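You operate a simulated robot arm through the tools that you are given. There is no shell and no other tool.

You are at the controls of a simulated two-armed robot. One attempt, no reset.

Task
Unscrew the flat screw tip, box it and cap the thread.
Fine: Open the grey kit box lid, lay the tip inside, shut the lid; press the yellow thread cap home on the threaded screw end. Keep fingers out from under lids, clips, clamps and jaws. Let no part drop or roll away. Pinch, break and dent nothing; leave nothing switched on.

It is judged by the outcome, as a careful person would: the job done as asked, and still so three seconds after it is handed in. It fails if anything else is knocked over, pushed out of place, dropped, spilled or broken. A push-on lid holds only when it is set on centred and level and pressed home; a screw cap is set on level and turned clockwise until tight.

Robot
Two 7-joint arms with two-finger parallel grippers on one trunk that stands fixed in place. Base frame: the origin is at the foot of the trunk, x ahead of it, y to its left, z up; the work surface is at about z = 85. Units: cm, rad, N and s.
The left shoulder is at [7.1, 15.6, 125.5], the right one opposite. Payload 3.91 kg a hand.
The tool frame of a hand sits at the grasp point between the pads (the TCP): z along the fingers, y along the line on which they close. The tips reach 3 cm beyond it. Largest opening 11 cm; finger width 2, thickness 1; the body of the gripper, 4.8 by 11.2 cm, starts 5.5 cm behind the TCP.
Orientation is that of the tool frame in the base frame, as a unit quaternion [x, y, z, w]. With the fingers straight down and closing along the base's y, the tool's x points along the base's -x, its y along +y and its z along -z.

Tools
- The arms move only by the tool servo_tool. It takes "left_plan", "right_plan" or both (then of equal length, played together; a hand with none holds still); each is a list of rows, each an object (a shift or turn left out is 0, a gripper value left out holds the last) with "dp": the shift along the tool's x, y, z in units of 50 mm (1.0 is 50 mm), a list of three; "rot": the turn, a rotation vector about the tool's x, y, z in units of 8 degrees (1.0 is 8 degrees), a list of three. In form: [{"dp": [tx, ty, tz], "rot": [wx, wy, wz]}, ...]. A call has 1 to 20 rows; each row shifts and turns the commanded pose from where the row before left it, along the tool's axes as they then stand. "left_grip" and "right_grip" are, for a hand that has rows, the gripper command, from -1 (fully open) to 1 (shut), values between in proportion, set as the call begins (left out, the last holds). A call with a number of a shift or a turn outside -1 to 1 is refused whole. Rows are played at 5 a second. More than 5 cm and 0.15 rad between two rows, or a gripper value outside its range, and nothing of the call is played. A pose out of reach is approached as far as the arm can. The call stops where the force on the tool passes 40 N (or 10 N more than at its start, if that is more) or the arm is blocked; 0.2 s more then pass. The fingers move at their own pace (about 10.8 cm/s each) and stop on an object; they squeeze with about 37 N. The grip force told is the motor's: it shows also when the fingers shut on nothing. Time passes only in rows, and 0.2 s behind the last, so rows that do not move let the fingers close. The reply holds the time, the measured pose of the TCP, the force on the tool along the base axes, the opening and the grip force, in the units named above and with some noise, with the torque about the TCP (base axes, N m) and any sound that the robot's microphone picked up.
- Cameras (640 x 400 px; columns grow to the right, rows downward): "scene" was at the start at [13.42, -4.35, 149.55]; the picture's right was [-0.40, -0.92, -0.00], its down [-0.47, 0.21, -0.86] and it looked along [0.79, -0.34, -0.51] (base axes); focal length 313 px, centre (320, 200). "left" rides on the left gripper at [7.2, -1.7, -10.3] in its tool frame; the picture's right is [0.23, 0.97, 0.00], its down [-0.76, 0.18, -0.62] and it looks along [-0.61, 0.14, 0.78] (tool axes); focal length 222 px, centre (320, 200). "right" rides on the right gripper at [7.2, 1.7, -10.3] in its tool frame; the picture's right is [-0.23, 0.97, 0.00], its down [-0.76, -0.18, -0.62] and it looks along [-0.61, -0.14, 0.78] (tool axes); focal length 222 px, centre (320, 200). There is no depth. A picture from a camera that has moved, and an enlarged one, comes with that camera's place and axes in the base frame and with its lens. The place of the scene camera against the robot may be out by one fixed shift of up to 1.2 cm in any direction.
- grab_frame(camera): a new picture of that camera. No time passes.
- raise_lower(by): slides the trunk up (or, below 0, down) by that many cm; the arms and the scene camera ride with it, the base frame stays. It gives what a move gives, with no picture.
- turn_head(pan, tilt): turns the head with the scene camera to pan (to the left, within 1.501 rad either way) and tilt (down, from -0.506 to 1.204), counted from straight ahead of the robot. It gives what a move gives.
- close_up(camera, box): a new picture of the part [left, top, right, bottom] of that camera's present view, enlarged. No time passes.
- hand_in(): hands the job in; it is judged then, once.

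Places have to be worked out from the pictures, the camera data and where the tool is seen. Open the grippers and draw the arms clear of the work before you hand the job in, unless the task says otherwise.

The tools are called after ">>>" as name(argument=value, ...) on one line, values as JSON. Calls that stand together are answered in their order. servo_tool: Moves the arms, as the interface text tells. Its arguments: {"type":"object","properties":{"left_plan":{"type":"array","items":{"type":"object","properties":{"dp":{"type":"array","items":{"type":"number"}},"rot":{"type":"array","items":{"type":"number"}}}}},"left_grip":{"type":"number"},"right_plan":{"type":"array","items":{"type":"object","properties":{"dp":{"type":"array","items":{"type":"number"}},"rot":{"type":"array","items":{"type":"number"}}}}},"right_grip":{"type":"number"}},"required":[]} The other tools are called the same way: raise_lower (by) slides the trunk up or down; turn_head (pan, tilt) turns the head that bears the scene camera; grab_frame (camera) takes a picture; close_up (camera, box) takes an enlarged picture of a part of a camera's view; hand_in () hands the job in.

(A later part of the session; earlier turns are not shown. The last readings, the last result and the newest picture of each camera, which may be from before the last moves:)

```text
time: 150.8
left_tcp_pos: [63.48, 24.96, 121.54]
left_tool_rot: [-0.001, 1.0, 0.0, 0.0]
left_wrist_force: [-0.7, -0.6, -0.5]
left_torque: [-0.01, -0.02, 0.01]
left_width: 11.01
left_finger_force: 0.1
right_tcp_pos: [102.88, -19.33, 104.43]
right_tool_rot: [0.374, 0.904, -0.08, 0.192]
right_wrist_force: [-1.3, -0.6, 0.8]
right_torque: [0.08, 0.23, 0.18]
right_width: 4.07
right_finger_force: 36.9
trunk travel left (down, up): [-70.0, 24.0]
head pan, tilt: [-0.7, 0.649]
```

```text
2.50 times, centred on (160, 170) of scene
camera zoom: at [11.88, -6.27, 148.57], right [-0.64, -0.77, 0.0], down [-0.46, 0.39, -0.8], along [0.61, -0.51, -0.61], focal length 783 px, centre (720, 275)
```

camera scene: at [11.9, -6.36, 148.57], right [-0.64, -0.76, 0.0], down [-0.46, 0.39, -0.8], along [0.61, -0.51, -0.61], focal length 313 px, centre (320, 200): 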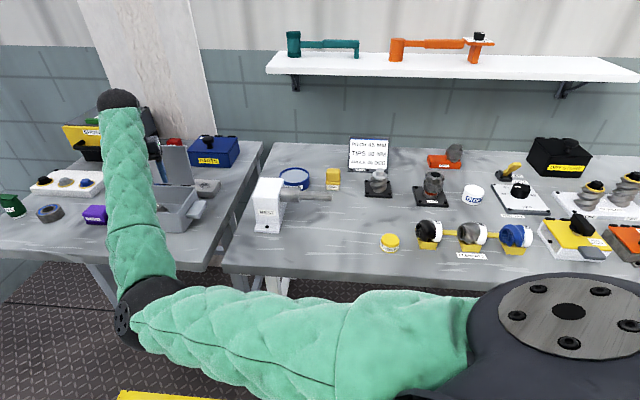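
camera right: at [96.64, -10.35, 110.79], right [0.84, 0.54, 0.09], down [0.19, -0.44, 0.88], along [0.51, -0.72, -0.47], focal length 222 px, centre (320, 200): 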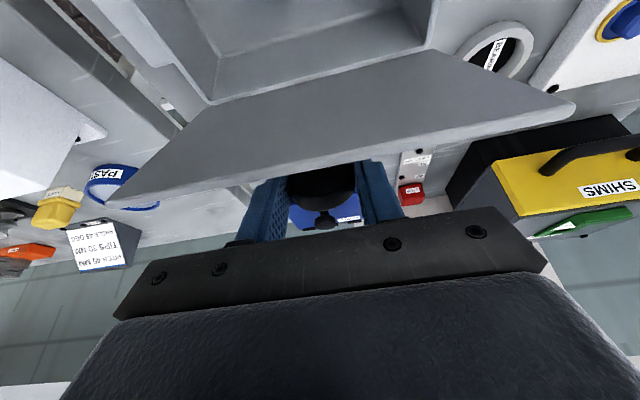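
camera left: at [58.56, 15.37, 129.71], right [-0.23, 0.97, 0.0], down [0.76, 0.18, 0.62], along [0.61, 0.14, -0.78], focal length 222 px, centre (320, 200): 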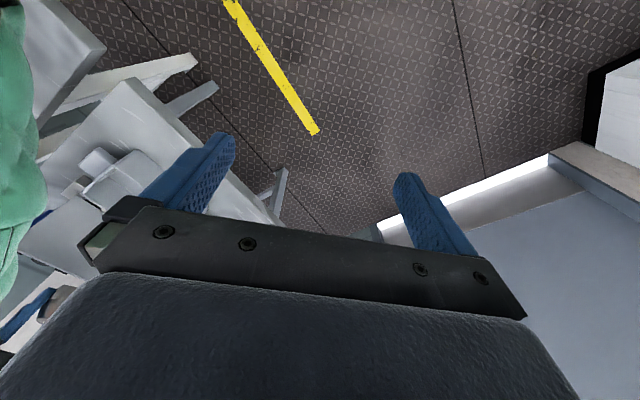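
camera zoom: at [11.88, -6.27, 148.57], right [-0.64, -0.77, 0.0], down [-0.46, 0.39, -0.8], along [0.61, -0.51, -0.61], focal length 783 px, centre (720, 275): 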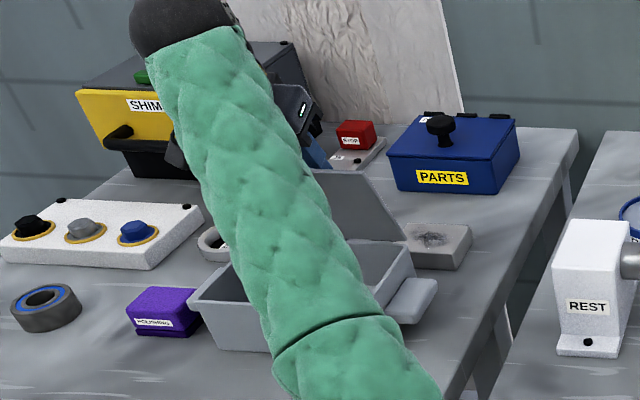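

About 70° now, forces near zero. Another 20°.

>>> servo_tool(right_plan=[{"dp": [0.0399, 0, -0.0128], "rot": [0, -0.125, 0]}, {"dp": [0.0399, 0, -0.0128], "rot": [0, -0.125, 0]}, {"dp": [0.0399, 0, -0.0128], "rot": [0, -0.125, 0]}, {"dp": [0.0399, 0, -0.0128], "rot": [0, -0.125, 0]}, {"dp": [0.0399, 0, -0.0128], "rot": [0, -0.125, 0]}, {"dp": [0.0399, 0, -0.0128], "rot": [0, -0.125, 0]}, {"dp": [0.0399, 0, -0.0128], "rot": [0, -0.125, 0]}, {"dp": [0.0399, 0, -0.0128], "rot": [0, -0.125, 0]}, {"dp": [0.0399, 0, -0.0128], "rot": [0, -0.125, 0]}, {"dp": [0.0399, 0, -0.0128], "rot": [0, -0.125, 0]}, {"dp": [0.0399, 0, -0.0128], "rot": [0, -0.125, 0]}, {"dp": [0.0399, 0, -0.0128], "rot": [0, -0.125, 0]}, {"dp": [0.0399, 0, -0.0128], "rot": [0, -0.125, 0]}, {"dp": [0.0399, 0, -0.0128], "rot": [0, -0.125, 0]}, {"dp": [0.0399, 0, -0.0128], "rot": [0, -0.125, 0]}, {"dp": [0.0399, 0, -0.0128], "rot": [0, -0.125, 0]}, {"dp": [0.0399, 0, -0.0128], "rot": [0, -0.125, 0]}, {"dp": [0.0399, 0, -0.0128], "rot": [0, -0.125, 0]}, {"dp": [0.0399, 0, -0.0128], "rot": [0, -0.125, 0]}, {"dp": [0.0399, 0, -0.0128], "rot": [0, -0.125, 0]}])

>>> grab_frame(camera="right")

```text
time: 155.0
left_tcp_pos: [63.55, 24.96, 121.61]
left_tool_rot: [-0.001, 1.0, 0.0, -0.001]
left_wrist_force: [-0.2, 0.6, 0.4]
left_torque: [-0.02, 0.0, 0.04]
left_width: 11.03
left_finger_force: 0.1
right_tcp_pos: [100.03, -16.35, 103.08]
right_tool_rot: [0.355, 0.857, -0.144, 0.345]
right_wrist_force: [3.2, 2.4, 1.4]
right_torque: [-0.04, -0.26, -0.06]
right_width: 4.09
right_finger_force: 36.8
trunk travel left (down, up): [-70.0, 24.0]
head pan, tilt: [-0.7, 0.649]
```

```text
taken
camera right: at [92.66, -6.44, 105.44], right [0.81, 0.57, 0.16], down [-0.04, -0.21, 0.98], along [0.59, -0.79, -0.14], focal length 222 px, centre (320, 200)
```

right: 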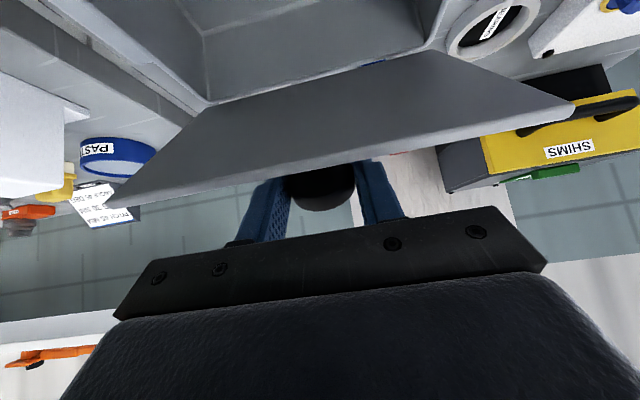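

About 50° now. Another 20°.

>>> servo_tool(right_plan=[{"dp": [0.0399, 0, -0.0128], "rot": [0, -0.125, 0]}, {"dp": [0.0399, 0, -0.0128], "rot": [0, -0.125, 0]}, {"dp": [0.0399, 0, -0.0128], "rot": [0, -0.125, 0]}, {"dp": [0.0399, 0, -0.0128], "rot": [0, -0.125, 0]}, {"dp": [0.0399, 0, -0.0128], "rot": [0, -0.125, 0]}, {"dp": [0.0399, 0, -0.0128], "rot": [0, -0.125, 0]}, {"dp": [0.0399, 0, -0.0128], "rot": [0, -0.125, 0]}, {"dp": [0.0399, 0, -0.0128], "rot": [0, -0.125, 0]}, {"dp": [0.0399, 0, -0.0128], "rot": [0, -0.125, 0]}, {"dp": [0.0399, 0, -0.0128], "rot": [0, -0.125, 0]}, {"dp": [0.0399, 0, -0.0128], "rot": [0, -0.125, 0]}, {"dp": [0.0399, 0, -0.0128], "rot": [0, -0.125, 0]}, {"dp": [0.0399, 0, -0.0128], "rot": [0, -0.125, 0]}, {"dp": [0.0399, 0, -0.0128], "rot": [0, -0.125, 0]}, {"dp": [0.0399, 0, -0.0128], "rot": [0, -0.125, 0]}, {"dp": [0.0399, 0, -0.0128], "rot": [0, -0.125, 0]}, {"dp": [0.0399, 0, -0.0128], "rot": [0, -0.125, 0]}, {"dp": [0.0399, 0, -0.0128], "rot": [0, -0.125, 0]}, {"dp": [0.0399, 0, -0.0128], "rot": [0, -0.125, 0]}, {"dp": [0.0399, 0, -0.0128], "rot": [0, -0.125, 0]}])

>>> grab_frame(camera="right")

>>> close_up(camera="scene", box=[60, 90, 260, 250])

```text
time: 159.4
left_tcp_pos: [63.56, 24.97, 121.41]
left_tool_rot: [0.0, 1.0, 0.001, -0.001]
left_wrist_force: [-0.4, 0.2, -0.6]
left_torque: [0.03, 0.01, -0.01]
left_width: 11.02
left_finger_force: 0.1
right_tcp_pos: [98.54, -16.55, 102.42]
right_tool_rot: [0.332, 0.773, -0.214, 0.497]
right_wrist_force: [-0.6, 0.4, -6.3]
right_torque: [0.64, 0.02, 0.04]
right_width: 4.11
right_finger_force: 37.1
trunk travel left (down, up): [-70.0, 24.0]
head pan, tilt: [-0.7, 0.649]
stopped in row 20 (right hand): the arm was blocked; the commanded pose is now the measured one
```

```text
taken
camera right: at [91.31, -6.38, 99.9], right [0.77, 0.6, 0.21], down [-0.3, 0.06, 0.95], along [0.56, -0.8, 0.23], focal length 222 px, centre (320, 200)
```

right: 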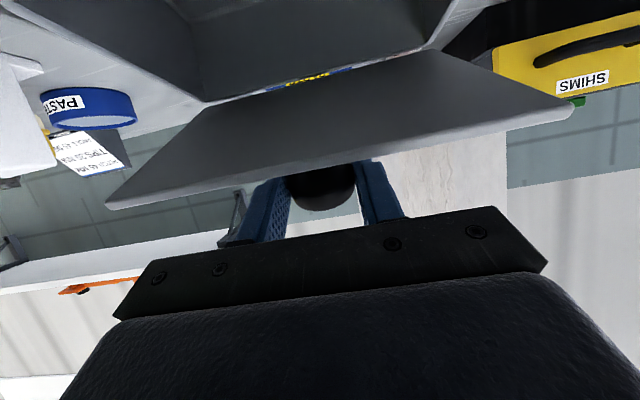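

```text
2.50 times, centred on (160, 170) of scene
camera zoom: at [11.89, -6.29, 148.56], right [-0.64, -0.76, 0.0], down [-0.46, 0.39, -0.8], along [0.61, -0.51, -0.61], focal length 783 px, centre (720, 275)
```

zoom: 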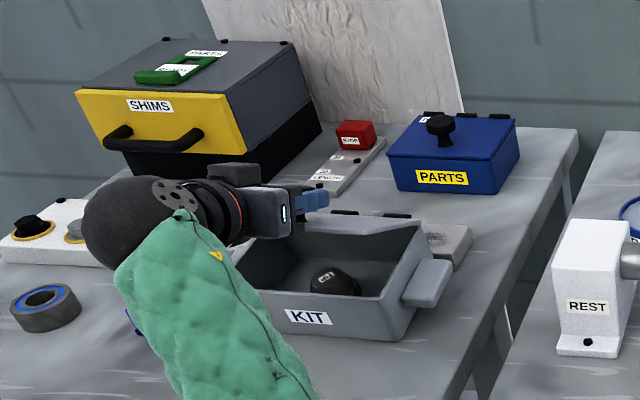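

The arm was blocked at the end and the box got pulled about 2 cm back with its rear lifted. I undo this at once: turn the lid open again by 12° and move the hand back to where the nominal hinge would have it, so the box sets down flat.

>>> servo_tool(right_plan=[{"dp": [0.0028, 0.04, -0.0113], "rot": [0, 0.25, 0]}, {"dp": [0.0028, 0.04, -0.0113], "rot": [0, 0.25, 0]}, {"dp": [0.0028, 0.04, -0.0113], "rot": [0, 0.25, 0]}, {"dp": [0.0028, 0.04, -0.0113], "rot": [0, 0.25, 0]}, {"dp": [0.0028, 0.04, -0.0113], "rot": [0, 0.25, 0]}, {"dp": [0.0028, 0.04, -0.0113], "rot": [0, 0.25, 0]}])

>>> grab_frame(camera="right")

>>> close_up(camera="scene", box=[60, 90, 260, 250])

```text
time: 161.0
left_tcp_pos: [63.53, 25.06, 121.6]
left_tool_rot: [0.0, 1.0, -0.001, -0.001]
left_wrist_force: [0.1, 0.0, 0.3]
left_torque: [0.02, 0.03, -0.04]
left_width: 10.97
left_finger_force: 0.0
right_tcp_pos: [99.53, -19.27, 102.42]
right_tool_rot: [0.356, 0.811, -0.2, 0.419]
right_wrist_force: [0.0, -0.5, -5.1]
right_torque: [0.49, -0.02, 0.03]
right_width: 4.1
right_finger_force: 37.1
trunk travel left (down, up): [-70.0, 24.0]
head pan, tilt: [-0.7, 0.649]
stopped in row 6 (right hand): the arm was blocked; the commanded pose is now the measured one
```

```text
taken
camera right: at [92.43, -8.64, 102.15], right [0.81, 0.56, 0.16], down [-0.16, -0.04, 0.99], along [0.56, -0.83, 0.06], focal length 222 px, centre (320, 200)
```

right: 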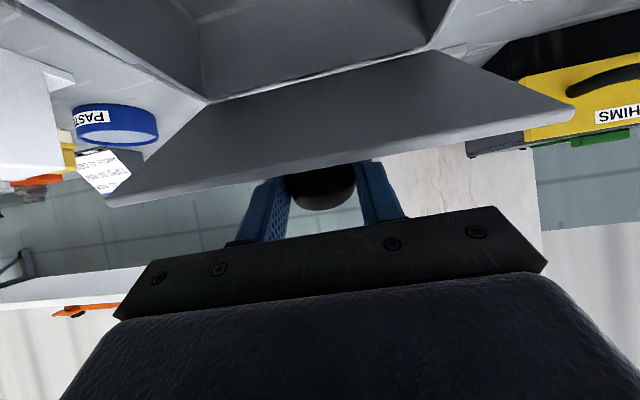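

```text
2.50 times, centred on (160, 170) of scene
camera zoom: at [11.88, -6.27, 148.57], right [-0.64, -0.76, 0.0], down [-0.46, 0.39, -0.8], along [0.61, -0.51, -0.61], focal length 783 px, centre (720, 275)
```

zoom: 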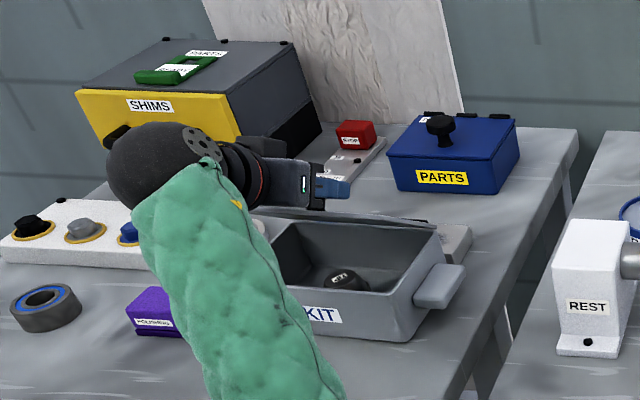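

The arm is dragging the box sideways instead of following, so I must let go. The lid angle works out to about 40° with the box nearly flat; first I check the neighbours behind the box.

>>> close_up(camera="scene", box=[130, 160, 220, 230])

>>> close_up(camera="scene", box=[60, 180, 180, 250])

>>> grab_frame(camera="left")

```text
5.71 times, centred on (175, 195) of scene
camera zoom: at [11.88, -6.27, 148.57], right [-0.64, -0.76, 0.0], down [-0.46, 0.39, -0.8], along [0.61, -0.51, -0.61], focal length 1790 px, centre (1149, 229)
```

zoom: 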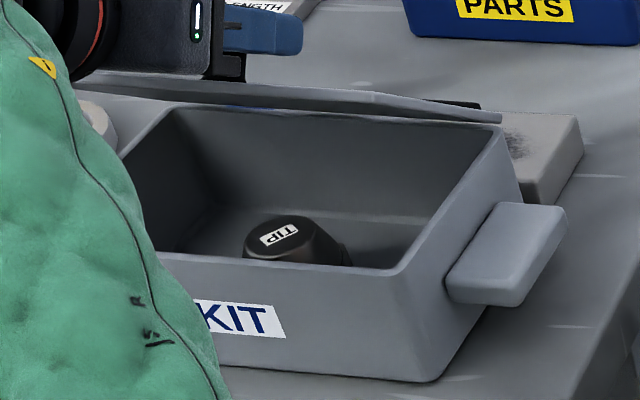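

```text
5.33 times, centred on (120, 215) of scene
camera zoom: at [11.88, -6.27, 148.57], right [-0.64, -0.76, 0.0], down [-0.46, 0.39, -0.8], along [0.61, -0.51, -0.61], focal length 1670 px, centre (1387, 120)
```

zoom: 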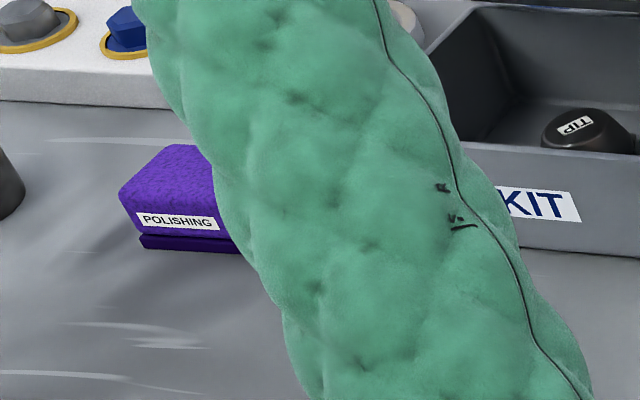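

```text
taken
camera left: at [56.41, 23.37, 131.8], right [-0.23, 0.97, 0.0], down [0.76, 0.18, 0.62], along [0.61, 0.14, -0.78], focal length 222 px, centre (320, 200)
```

left: 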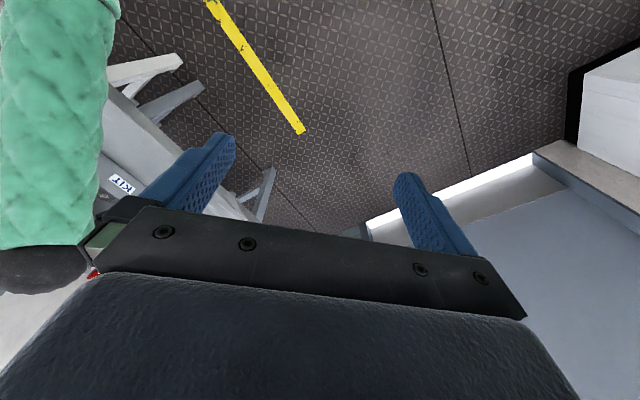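

The stone has not moved and the box is flat within a few millimetres. I release the knob here; the lid should stay at about 40°.

>>> servo_tool(right_plan=[{"dp": [0, 0, 0]}, {"dp": [0, 0, 0]}, {"dp": [0, 0, 0]}], right_grip=-0.3)

>>> grab_frame(camera="right")

>>> close_up(camera="scene", box=[60, 90, 260, 250])

```text
time: 161.8
left_tcp_pos: [63.52, 25.0, 121.57]
left_tool_rot: [-0.001, 1.0, 0.0, 0.0]
left_wrist_force: [-0.3, -0.2, 0.6]
left_torque: [-0.01, -0.03, 0.01]
left_width: 11.0
left_finger_force: 0.0
right_tcp_pos: [99.47, -19.27, 102.6]
right_tool_rot: [0.356, 0.811, -0.2, 0.418]
right_wrist_force: [0.1, -0.3, 0.8]
right_torque: [0.02, -0.02, 0.02]
right_width: 7.17
right_finger_force: 0.1
trunk travel left (down, up): [-70.0, 24.0]
head pan, tilt: [-0.7, 0.649]
```

```text
taken
camera right: at [92.37, -8.56, 102.22], right [0.81, 0.56, 0.16], down [-0.17, -0.04, 0.99], along [0.56, -0.83, 0.06], focal length 222 px, centre (320, 200)
```

right: 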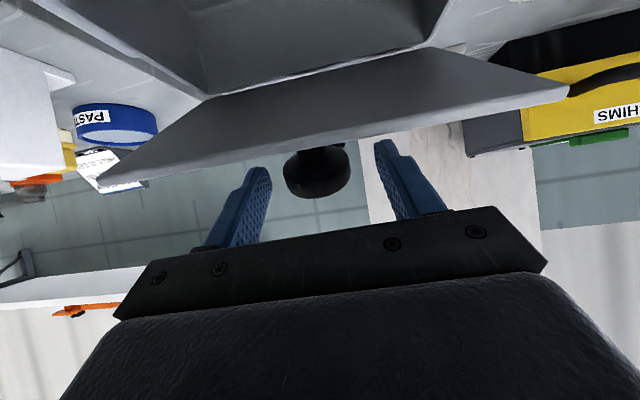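

```text
2.50 times, centred on (160, 170) of scene
camera zoom: at [11.82, -6.25, 148.58], right [-0.64, -0.76, 0.0], down [-0.46, 0.39, -0.8], along [0.61, -0.51, -0.6], focal length 783 px, centre (720, 275)
```

zoom: 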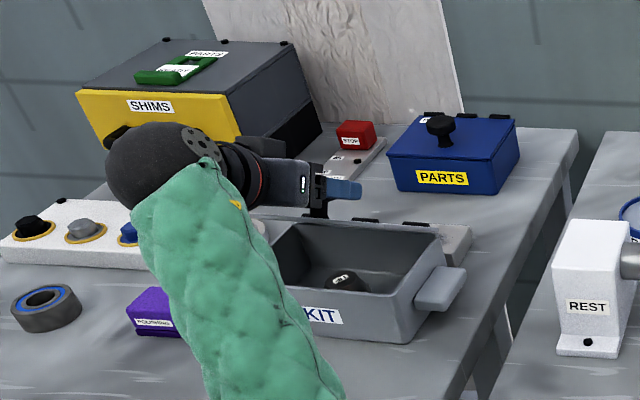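

Released; the lid and box settled slightly and hold. I back the hand off along its fingers, away from the knob.

>>> servo_tool(right_plan=[{"dp": [0, 0, -0.5]}, {"dp": [0, 0, -0.6]}, {"dp": [0, 0, -0.6]}])

>>> grab_frame(camera="right")

>>> grab_frame(camera="scene")

```text
time: 162.8
left_tcp_pos: [63.64, 25.04, 121.6]
left_tool_rot: [0.0, 1.0, 0.0, -0.002]
left_wrist_force: [0.1, 0.6, -0.4]
left_torque: [0.01, -0.02, 0.01]
left_width: 10.98
left_finger_force: 0.1
right_tcp_pos: [95.87, -20.97, 109.32]
right_tool_rot: [0.371, 0.786, -0.235, 0.434]
right_wrist_force: [-0.2, 0.7, 0.1]
right_torque: [-0.01, 0.0, 0.01]
right_width: 7.17
right_finger_force: 0.0
trunk travel left (down, up): [-70.0, 24.0]
head pan, tilt: [-0.7, 0.649]
stopped in row 3 (right hand): the arm was blocked; the commanded pose is now the measured one
```

```text
taken
camera right: at [89.48, -10.02, 108.17], right [0.85, 0.51, 0.15], down [-0.19, 0.03, 0.98], along [0.5, -0.86, 0.13], focal length 222 px, centre (320, 200)
```

right: 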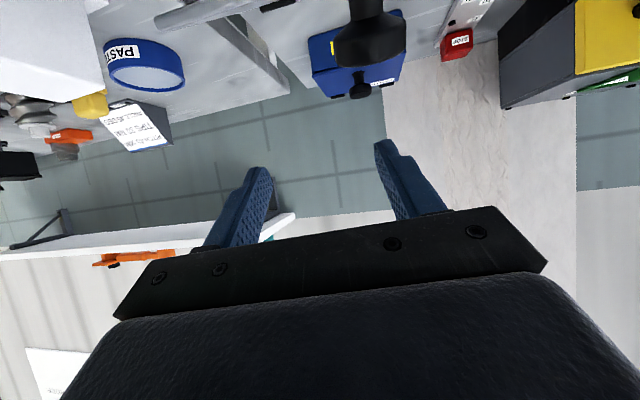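

```text
taken
camera scene: at [11.87, -6.28, 148.57], right [-0.64, -0.77, 0.0], down [-0.46, 0.39, -0.8], along [0.61, -0.51, -0.61], focal length 313 px, centre (320, 200)
```

scene: 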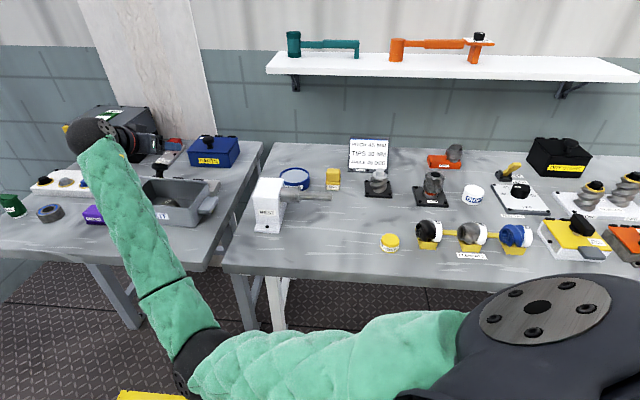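

The elbow has sagged low and limits the wrist, which is what blocks the arm. The hand is clear of the knob, so I raise the trunk 20 cm to free the arm's posture.

>>> raise_lower(by=20)

>>> grab_frame(camera="scene")

>>> grab_frame(camera="right")

```text
time: 164.9
left_tcp_pos: [63.61, 25.05, 141.61]
left_tool_rot: [0.0, 1.0, 0.0, -0.001]
left_wrist_force: [-0.5, 0.7, 0.9]
left_torque: [0.0, -0.01, 0.0]
left_width: 10.99
left_finger_force: 0.1
right_tcp_pos: [95.75, -20.95, 129.22]
right_tool_rot: [0.371, 0.787, -0.235, 0.434]
right_wrist_force: [0.8, 0.1, -0.9]
right_torque: [0.04, 0.01, 0.01]
right_width: 7.15
right_finger_force: 0.1
trunk travel left (down, up): [-90.0, 4.0]
head pan, tilt: [-0.7, 0.649]
```

```text
taken
camera scene: at [11.86, -6.25, 168.56], right [-0.64, -0.76, 0.0], down [-0.46, 0.39, -0.8], along [0.61, -0.51, -0.6], focal length 313 px, centre (320, 200)
```

scene: 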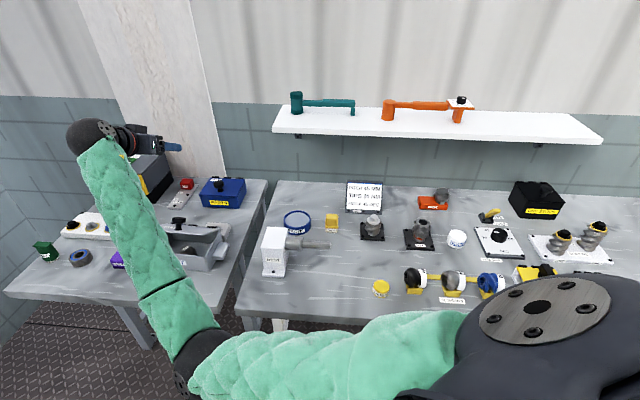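

```text
taken
camera right: at [89.45, -9.97, 128.03], right [0.85, 0.51, 0.15], down [-0.19, 0.03, 0.98], along [0.5, -0.86, 0.13], focal length 222 px, centre (320, 200)
```

right: 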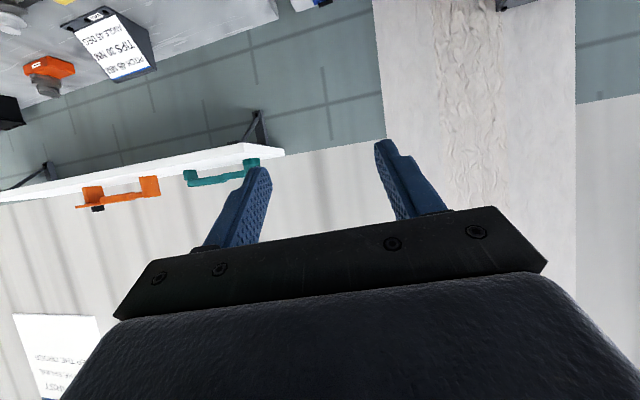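

Everything rode up 20 cm cleanly. Now I bring the hand down and back toward the front of the box to see that the arm follows.

>>> servo_tool(right_plan=[{"dp": [0.748, -0.053, -0.272]}, {"dp": [0.748, -0.053, -0.272]}, {"dp": [0.748, -0.053, -0.272]}, {"dp": [0.748, -0.053, -0.272]}])

>>> grab_frame(camera="scene")

```text
time: 165.8
left_tcp_pos: [63.4, 25.31, 141.66]
left_tool_rot: [0.0, 1.0, 0.0, 0.0]
left_wrist_force: [-0.2, -0.2, -0.4]
left_torque: [0.02, 0.0, -0.01]
left_width: 10.98
left_finger_force: 0.1
right_tcp_pos: [90.19, -23.48, 123.79]
right_tool_rot: [0.383, 0.746, -0.292, 0.46]
right_wrist_force: [0.5, 0.4, 0.2]
right_torque: [0.01, -0.01, -0.01]
right_width: 7.15
right_finger_force: 0.1
trunk travel left (down, up): [-90.0, 4.0]
head pan, tilt: [-0.7, 0.649]
stopped in row 4 (right hand): the arm was blocked; the commanded pose is now the measured one
```

```text
taken
camera scene: at [11.76, -6.2, 168.59], right [-0.64, -0.77, 0.0], down [-0.46, 0.39, -0.8], along [0.61, -0.51, -0.6], focal length 313 px, centre (320, 200)
```

scene: 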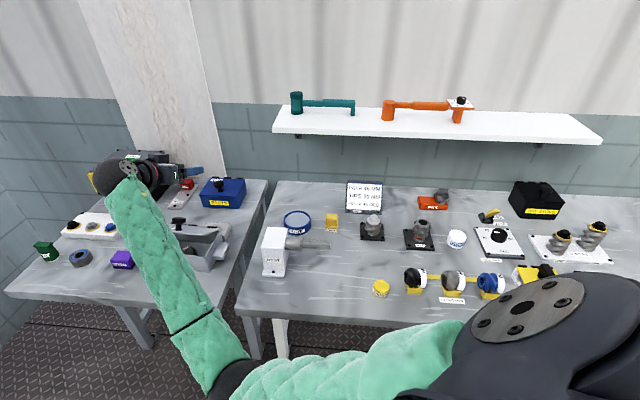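

Blocked again with the tilted hand. I bring the hand upright (vertical, box yaw) where it is, high above everything, and see whether that pose is reached.

>>> servo_tool(right_plan=[{"rot": [-0.158, 0.905, -0.115]}, {"rot": [-0.158, 0.905, -0.115]}, {"rot": [-0.158, 0.905, -0.115]}, {"rot": [-0.158, 0.905, -0.115]}, {"rot": [-0.158, 0.905, -0.115]}, {"rot": [-0.158, 0.905, -0.115]}, {"rot": [-0.158, 0.905, -0.115]}, {"rot": [-0.158, 0.905, -0.115]}, {"rot": [-0.158, 0.905, -0.115]}])

>>> grab_frame(camera="right")

>>> grab_frame(camera="scene")

```text
time: 167.8
left_tcp_pos: [63.69, 25.11, 141.5]
left_tool_rot: [0.0, 1.0, 0.0, 0.0]
left_wrist_force: [0.9, 0.4, 1.2]
left_torque: [-0.01, 0.03, 0.02]
left_width: 10.99
left_finger_force: 0.0
right_tcp_pos: [93.68, -24.7, 121.67]
right_tool_rot: [0.382, 0.924, 0.003, -0.003]
right_wrist_force: [0.4, 0.0, 0.6]
right_torque: [0.0, -0.02, 0.04]
right_width: 7.17
right_finger_force: 0.0
right hand out of reach, approached as far as the arm can: row 8, 9
trunk travel left (down, up): [-90.0, 4.0]
head pan, tilt: [-0.7, 0.649]
```

```text
taken
camera right: at [89.75, -18.42, 131.84], right [0.85, 0.53, 0.0], down [0.42, -0.67, 0.62], along [0.33, -0.52, -0.79], focal length 222 px, centre (320, 200)
```

right: 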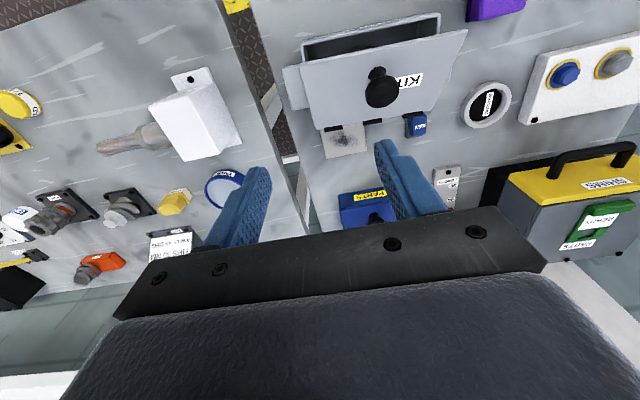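

```text
taken
camera scene: at [12.0, -6.17, 168.55], right [-0.64, -0.77, 0.0], down [-0.46, 0.39, -0.8], along [0.61, -0.51, -0.61], focal length 313 px, centre (320, 200)
```

scene: 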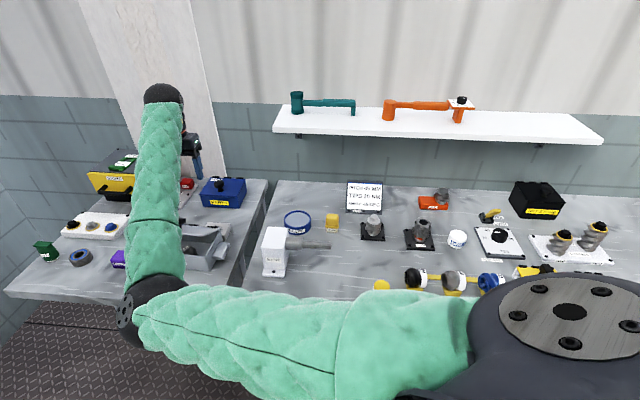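

The hand is vertical and reached. From here I look closely at the box, its lid and the things behind it.

>>> close_up(camera="right", box=[270, 0, 480, 170])

>>> close_up(camera="scene", box=[60, 190, 260, 300])

```text
2.35 times, centred on (375, 85) of right
camera zoom: at [89.75, -18.42, 131.84], right [0.85, 0.53, 0.0], down [0.42, -0.67, 0.62], along [0.33, -0.52, -0.79], focal length 523 px, centre (191, 471)
```

zoom: 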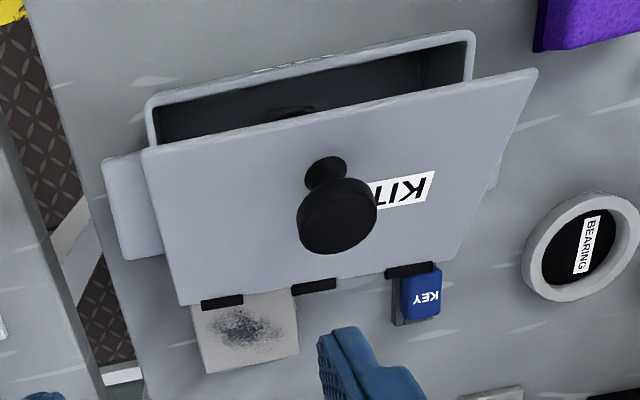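

```text
3.20 times, centred on (160, 245) of scene
camera zoom: at [12.0, -6.17, 168.55], right [-0.64, -0.77, 0.0], down [-0.46, 0.39, -0.8], along [0.61, -0.51, -0.61], focal length 1002 px, centre (832, 56)
```

zoom: 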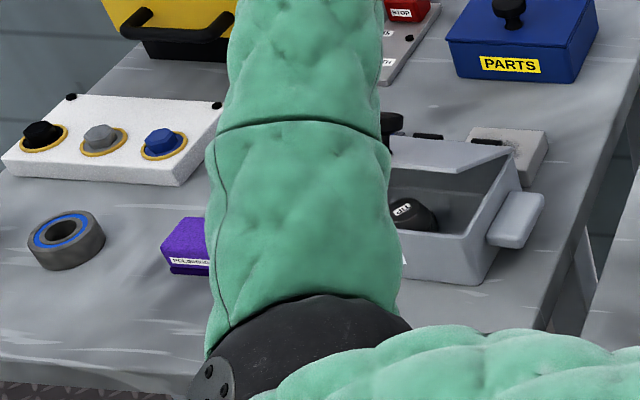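

The box has crept about 5 cm back and 3 cm right in all (hinge now at n ≈ 91.2, yawed 3°), about 1 cm short of the KEY and stone, which are untouched. The lid stands at about 32°, knob head at n ≈ 84.3, s ≈ 56.9, z ≈ 100.4. I move the upright hand above the knob.

>>> servo_tool(right_plan=[{"dp": [-0.06, 0.8, 0.2], "rot": [0, 0, 0.2]}, {"dp": [-0.06, 0.8, 0.4], "rot": [0, 0, 0.21]}, {"dp": [0, 0.02, 0.6]}, {"dp": [0, 0, 0.6]}])

>>> grab_frame(camera="right")

```text
time: 168.8
left_tcp_pos: [63.47, 25.07, 141.59]
left_tool_rot: [0.001, 1.0, 0.0, -0.001]
left_wrist_force: [0.1, 0.5, -0.2]
left_torque: [0.02, 0.01, -0.03]
left_width: 11.0
left_finger_force: 0.0
right_tcp_pos: [99.79, -19.8, 112.91]
right_tool_rot: [0.409, 0.913, 0.001, -0.003]
right_wrist_force: [-0.2, -0.4, 0.4]
right_torque: [0.0, -0.01, -0.03]
right_width: 7.13
right_finger_force: 0.1
trunk travel left (down, up): [-90.0, 4.0]
head pan, tilt: [-0.7, 0.649]
```

```text
taken
camera right: at [96.29, -13.27, 123.08], right [0.88, 0.48, 0.0], down [0.38, -0.69, 0.62], along [0.3, -0.54, -0.79], focal length 222 px, centre (320, 200)
```

right: 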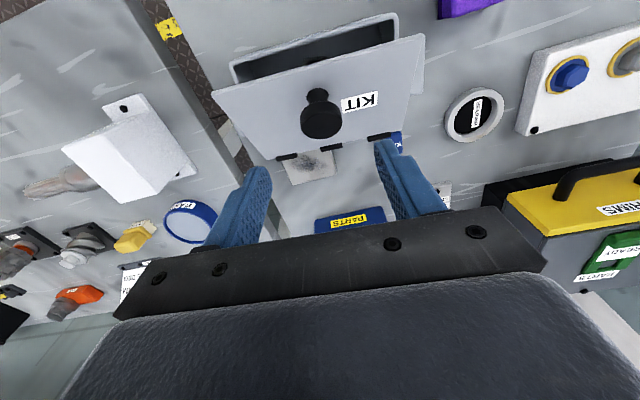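

The knob head lies right below the tool. I descend around it to z ≈ 101.6, keeping the fingertips above the lid surface.

>>> servo_tool(right_plan=[{"dp": [0, 0, 0.6]}, {"dp": [0, 0, 0.6]}, {"dp": [0, 0, 0.6]}, {"dp": [0, 0, 0.44]}])

>>> grab_frame(camera="right")

>>> close_up(camera="right", box=[220, 80, 420, 230])

```text
time: 169.8
left_tcp_pos: [63.55, 25.01, 141.63]
left_tool_rot: [0.0, 1.0, 0.0, 0.001]
left_wrist_force: [0.4, -0.3, -0.7]
left_torque: [0.02, -0.02, 0.01]
left_width: 11.01
left_finger_force: 0.0
right_tcp_pos: [99.75, -19.93, 101.64]
right_tool_rot: [0.409, 0.912, 0.001, -0.002]
right_wrist_force: [0.8, 0.2, -0.3]
right_torque: [-0.02, 0.0, 0.01]
right_width: 7.16
right_finger_force: 0.0
trunk travel left (down, up): [-90.0, 4.0]
head pan, tilt: [-0.7, 0.649]
```

```text
taken
camera right: at [96.28, -13.32, 111.77], right [0.88, 0.48, 0.0], down [0.38, -0.69, 0.62], along [0.3, -0.54, -0.79], focal length 222 px, centre (320, 200)
```

right: 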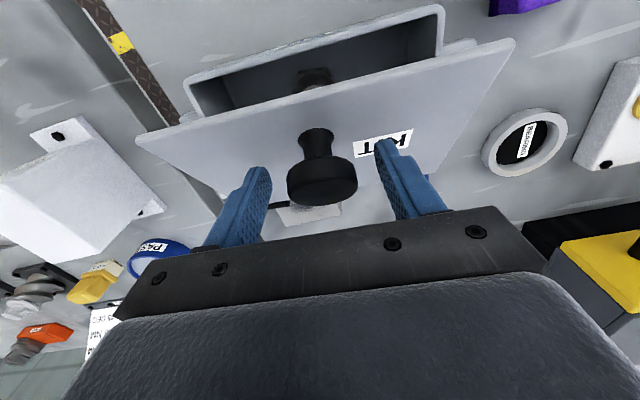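

```text
2.67 times, centred on (320, 155) of right
camera zoom: at [96.28, -13.32, 111.77], right [0.88, 0.48, 0.0], down [0.38, -0.69, 0.62], along [0.3, -0.54, -0.79], focal length 592 px, centre (320, 320)
```

zoom: 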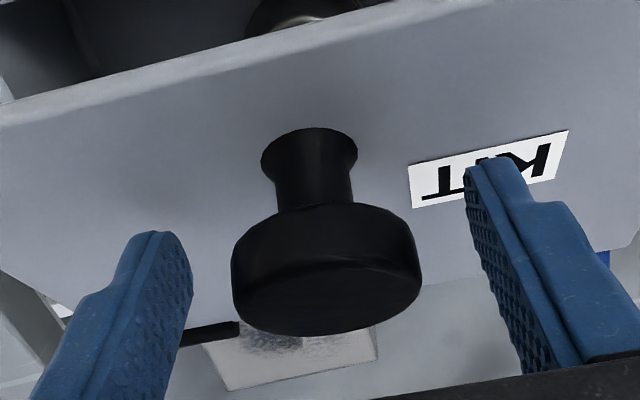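

The head is well between the pads. I close firmly, then turn hand and lid down together about the hinge, 8° to begin with.

>>> servo_tool(right_plan=[{"dp": [0, 0, 0]}, {"dp": [0, 0, 0]}, {"dp": [0, 0, 0]}, {"dp": [0, 0, 0]}], right_grip=1)

>>> servo_tool(right_plan=[{"dp": [0.0309, 0, 0.023], "rot": [0, -0.125, 0]}, {"dp": [0.0309, 0, 0.023], "rot": [0, -0.125, 0]}, {"dp": [0.0309, 0, 0.023], "rot": [0, -0.125, 0]}, {"dp": [0.0309, 0, 0.023], "rot": [0, -0.125, 0]}, {"dp": [0.0309, 0, 0.023], "rot": [0, -0.125, 0]}, {"dp": [0.0309, 0, 0.023], "rot": [0, -0.125, 0]}, {"dp": [0.0309, 0, 0.023], "rot": [0, -0.125, 0]}, {"dp": [0.0309, 0, 0.023], "rot": [0, -0.125, 0]}])

>>> grab_frame(camera="right")

>>> close_up(camera="scene", box=[60, 150, 260, 300])

```text
time: 170.8
left_tcp_pos: [63.56, 24.98, 141.59]
left_tool_rot: [0.0, 1.0, 0.001, 0.0]
left_wrist_force: [-0.5, 0.2, -0.7]
left_torque: [0.02, 0.01, 0.01]
left_width: 11.01
left_finger_force: 0.1
right_tcp_pos: [99.72, -19.74, 101.67]
right_tool_rot: [0.409, 0.913, 0.001, -0.002]
right_wrist_force: [0.9, 0.7, -0.1]
right_torque: [-0.15, 0.11, 0.15]
right_width: 4.13
right_finger_force: 37.0
trunk travel left (down, up): [-90.0, 4.0]
head pan, tilt: [-0.7, 0.649]
```

```text
time: 172.6
left_tcp_pos: [63.56, 24.94, 141.64]
left_tool_rot: [0.001, 1.0, 0.0, -0.001]
left_wrist_force: [0.5, 0.2, -0.5]
left_torque: [0.0, 0.03, 0.01]
left_width: 10.99
left_finger_force: 0.0
right_tcp_pos: [98.85, -18.94, 100.61]
right_tool_rot: [0.408, 0.911, -0.027, 0.06]
right_wrist_force: [-2.3, -1.6, -0.1]
right_torque: [0.09, 0.44, 0.12]
right_width: 4.12
right_finger_force: 37.0
trunk travel left (down, up): [-90.0, 4.0]
head pan, tilt: [-0.7, 0.649]
```

```text
taken
camera right: at [94.5, -11.3, 109.73], right [0.88, 0.48, 0.03], down [0.32, -0.62, 0.72], along [0.36, -0.62, -0.69], focal length 222 px, centre (320, 200)
```

right: 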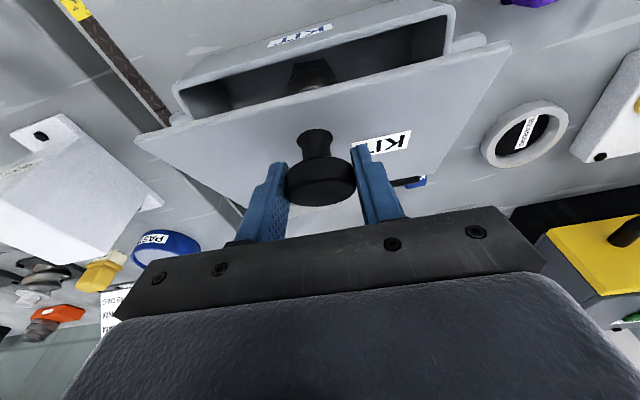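

```text
2.67 times, centred on (160, 225) of scene
camera zoom: at [11.87, -6.29, 168.57], right [-0.64, -0.76, 0.0], down [-0.46, 0.39, -0.8], along [0.61, -0.51, -0.61], focal length 835 px, centre (747, 133)
```

zoom: 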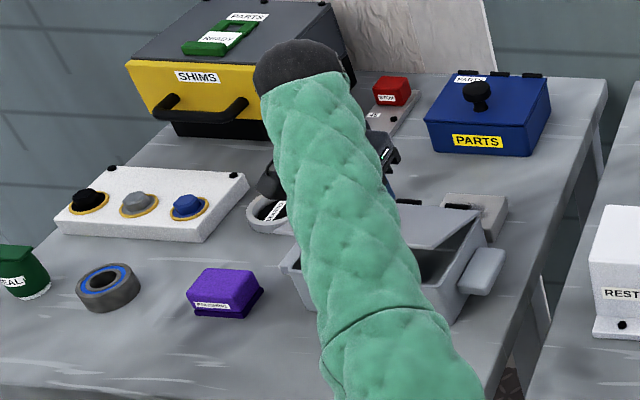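

It follows with small forces. Another 10°.

>>> servo_tool(right_plan=[{"dp": [0.0309, 0, 0.023], "rot": [0, -0.125, 0]}, {"dp": [0.0309, 0, 0.023], "rot": [0, -0.125, 0]}, {"dp": [0.0309, 0, 0.023], "rot": [0, -0.125, 0]}, {"dp": [0.0309, 0, 0.023], "rot": [0, -0.125, 0]}, {"dp": [0.0309, 0, 0.023], "rot": [0, -0.125, 0]}, {"dp": [0.0309, 0, 0.023], "rot": [0, -0.125, 0]}, {"dp": [0.0309, 0, 0.023], "rot": [0, -0.125, 0]}, {"dp": [0.0309, 0, 0.023], "rot": [0, -0.125, 0]}, {"dp": [0.0309, 0, 0.023], "rot": [0, -0.125, 0]}, {"dp": [0.0309, 0, 0.023], "rot": [0, -0.125, 0]}])

>>> grab_frame(camera="right")

>>> close_up(camera="scene", box=[100, 190, 220, 280])

```text
time: 174.8
left_tcp_pos: [63.7, 24.99, 141.42]
left_tool_rot: [-0.001, 1.0, 0.0, -0.001]
left_wrist_force: [-0.6, 0.3, -0.1]
left_torque: [-0.03, 0.04, 0.02]
left_width: 10.97
left_finger_force: 0.0
right_tcp_pos: [98.07, -18.03, 99.21]
right_tool_rot: [0.405, 0.901, -0.063, 0.141]
right_wrist_force: [1.6, -0.4, -0.1]
right_torque: [0.1, 0.29, -0.01]
right_width: 4.14
right_finger_force: 37.6
trunk travel left (down, up): [-90.0, 4.0]
head pan, tilt: [-0.7, 0.649]
```

```text
taken
camera right: at [92.65, -9.33, 106.65], right [0.87, 0.49, 0.07], down [0.22, -0.52, 0.82], along [0.44, -0.7, -0.56], focal length 222 px, centre (320, 200)
```

right: 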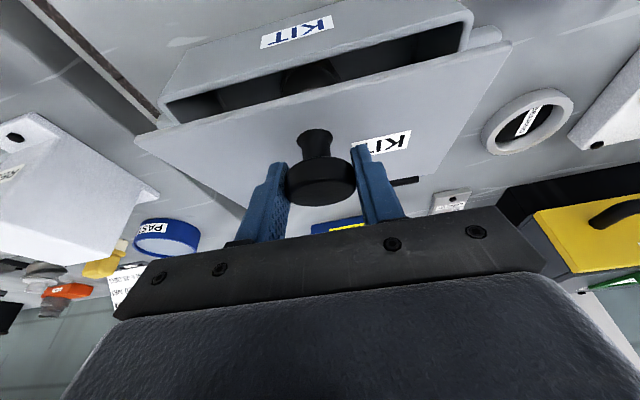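

```text
4.44 times, centred on (160, 235) of scene
camera zoom: at [11.9, -6.27, 168.57], right [-0.64, -0.76, 0.0], down [-0.46, 0.39, -0.8], along [0.61, -0.51, -0.61], focal length 1392 px, centre (1031, 44)
```

zoom: 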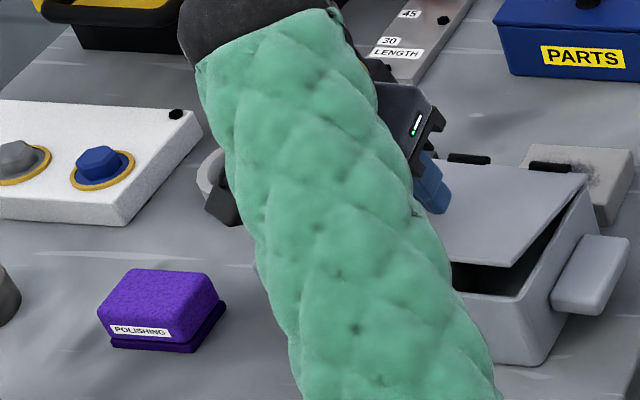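

About 14° to go. I continue 10°, then finish gently.

>>> servo_tool(right_plan=[{"dp": [0.0309, 0, 0.023], "rot": [0, -0.125, 0]}, {"dp": [0.0309, 0, 0.023], "rot": [0, -0.125, 0]}, {"dp": [0.0309, 0, 0.023], "rot": [0, -0.125, 0]}, {"dp": [0.0309, 0, 0.023], "rot": [0, -0.125, 0]}, {"dp": [0.0309, 0, 0.023], "rot": [0, -0.125, 0]}, {"dp": [0.0309, 0, 0.023], "rot": [0, -0.125, 0]}, {"dp": [0.0309, 0, 0.023], "rot": [0, -0.125, 0]}, {"dp": [0.0309, 0, 0.023], "rot": [0, -0.125, 0]}])

>>> grab_frame(camera="right")

>>> close_up(camera="scene", box=[100, 190, 220, 280])

```text
time: 176.6
left_tcp_pos: [63.58, 24.99, 141.52]
left_tool_rot: [0.0, 1.0, -0.001, -0.001]
left_wrist_force: [0.2, 0.3, 0.1]
left_torque: [-0.01, -0.01, 0.03]
left_width: 11.0
left_finger_force: 0.0
right_tcp_pos: [97.75, -17.83, 98.19]
right_tool_rot: [0.401, 0.888, -0.092, 0.205]
right_wrist_force: [2.0, -0.9, -3.2]
right_torque: [0.05, 0.17, 0.04]
right_width: 4.12
right_finger_force: 36.2
trunk travel left (down, up): [-90.0, 4.0]
head pan, tilt: [-0.7, 0.649]
```

```text
taken
camera right: at [91.72, -8.38, 104.19], right [0.86, 0.49, 0.1], down [0.14, -0.43, 0.89], along [0.48, -0.76, -0.44], focal length 222 px, centre (320, 200)
```

right: 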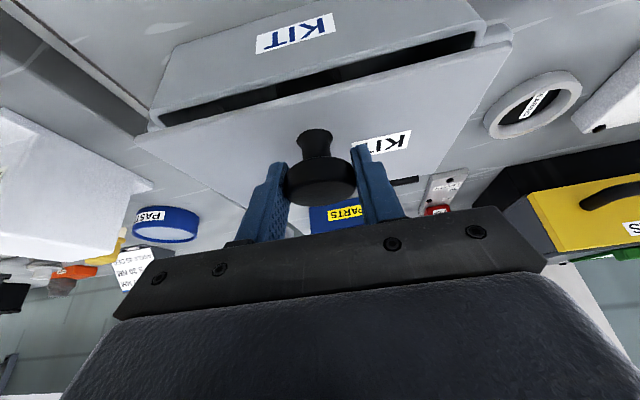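

```text
4.44 times, centred on (160, 235) of scene
camera zoom: at [11.9, -6.27, 168.58], right [-0.64, -0.76, 0.0], down [-0.46, 0.39, -0.8], along [0.61, -0.51, -0.61], focal length 1392 px, centre (1031, 44)
```

zoom: 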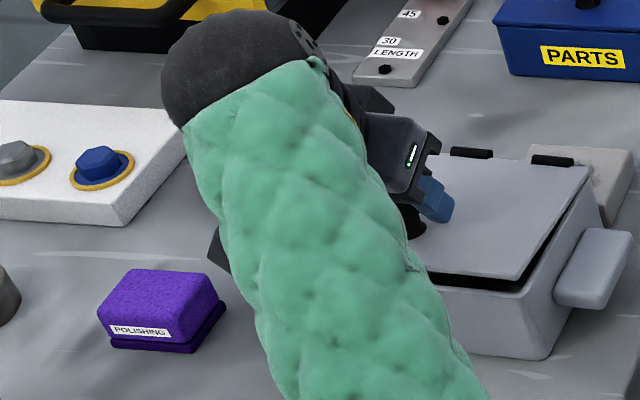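

The hand lags its intended arc by about half a centimetre, so I add that correction and close the last 6° slowly.

>>> servo_tool(right_plan=[{"dp": [0.0496, 0, 0.0262], "rot": [0, -0.125, 0]}, {"dp": [0.0496, 0, 0.0262], "rot": [0, -0.125, 0]}, {"dp": [0.0496, 0, 0.0262], "rot": [0, -0.125, 0]}, {"dp": [0.0496, 0, 0.0262], "rot": [0, -0.125, 0]}, {"dp": [0.0496, 0, 0.0262], "rot": [0, -0.125, 0]}])

>>> grab_frame(camera="right")

>>> close_up(camera="scene", box=[100, 190, 220, 280])

```text
time: 177.8
left_tcp_pos: [63.64, 25.0, 141.45]
left_tool_rot: [0.001, 1.0, 0.0, -0.001]
left_wrist_force: [0.5, 0.5, 0.3]
left_torque: [0.0, 0.0, -0.04]
left_width: 11.0
left_finger_force: 0.0
right_tcp_pos: [97.74, -18.27, 98.05]
right_tool_rot: [0.399, 0.876, -0.111, 0.249]
right_wrist_force: [1.0, 0.6, -5.2]
right_torque: [0.33, 0.23, -0.08]
right_width: 4.15
right_finger_force: 36.6
trunk travel left (down, up): [-90.0, 4.0]
head pan, tilt: [-0.7, 0.649]
```

```text
taken
camera right: at [91.37, -8.38, 102.76], right [0.86, 0.49, 0.12], down [0.07, -0.36, 0.93], along [0.5, -0.79, -0.35], focal length 222 px, centre (320, 200)
```

right: 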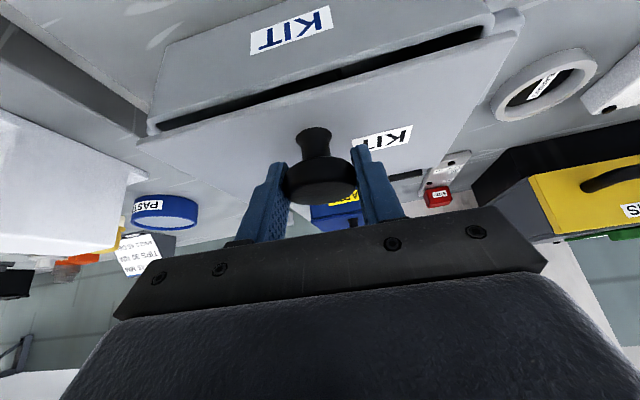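

```text
4.44 times, centred on (160, 235) of scene
camera zoom: at [11.91, -6.25, 168.58], right [-0.64, -0.76, 0.0], down [-0.46, 0.39, -0.8], along [0.61, -0.51, -0.61], focal length 1392 px, centre (1031, 44)
```

zoom: 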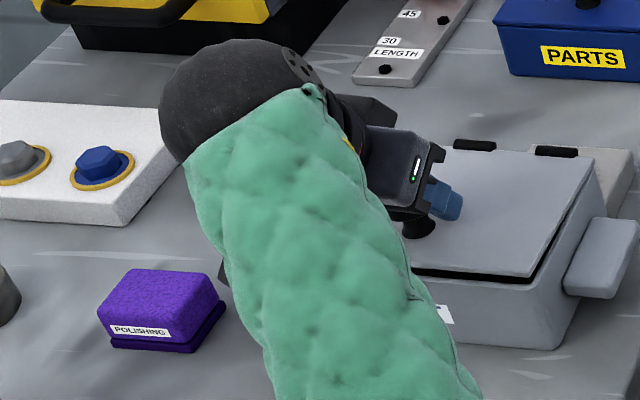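

The arm again lags (tilt now about 31°) and is lifting the box's rear about 1 cm. I lower the hand straight down about 0.9 cm to set it flat.

>>> servo_tool(right_plan=[{"dp": [0.035, 0, 0.055]}, {"dp": [0.035, 0, 0.055]}, {"dp": [0.03, 0, 0.05]}])

>>> grab_frame(camera="right")

>>> close_up(camera="scene", box=[100, 190, 220, 280])

```text
time: 178.6
left_tcp_pos: [63.41, 25.18, 141.59]
left_tool_rot: [0.0, 1.0, 0.0, 0.0]
left_wrist_force: [0.2, -0.6, 0.8]
left_torque: [-0.01, -0.01, 0.0]
left_width: 10.99
left_finger_force: 0.0
right_tcp_pos: [97.46, -18.11, 96.93]
right_tool_rot: [0.397, 0.876, -0.113, 0.25]
right_wrist_force: [1.7, 1.4, 11.8]
right_torque: [-0.94, -0.6, 0.01]
right_width: 4.15
right_finger_force: 37.1
trunk travel left (down, up): [-90.0, 4.0]
head pan, tilt: [-0.7, 0.649]
```

```text
taken
camera right: at [91.2, -8.31, 101.67], right [0.86, 0.5, 0.12], down [0.08, -0.36, 0.93], along [0.5, -0.79, -0.35], focal length 222 px, centre (320, 200)
```

right: 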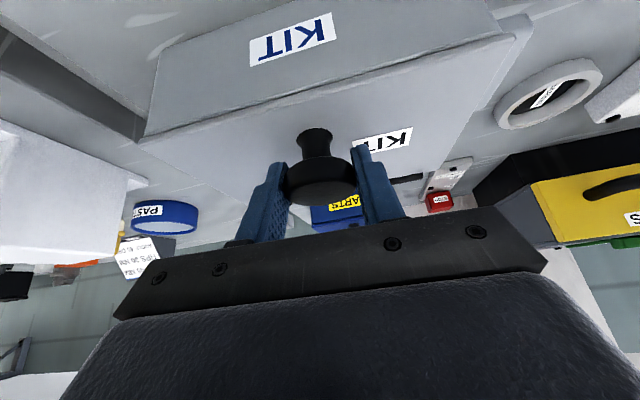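

```text
4.44 times, centred on (160, 235) of scene
camera zoom: at [11.72, -6.2, 168.61], right [-0.64, -0.77, 0.0], down [-0.46, 0.39, -0.8], along [0.61, -0.51, -0.6], focal length 1392 px, centre (1031, 44)
```

zoom: 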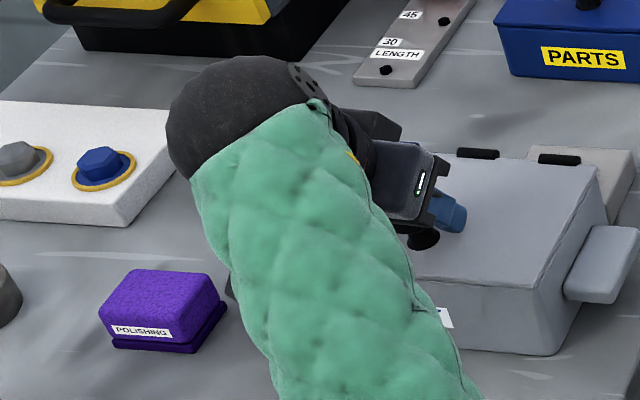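

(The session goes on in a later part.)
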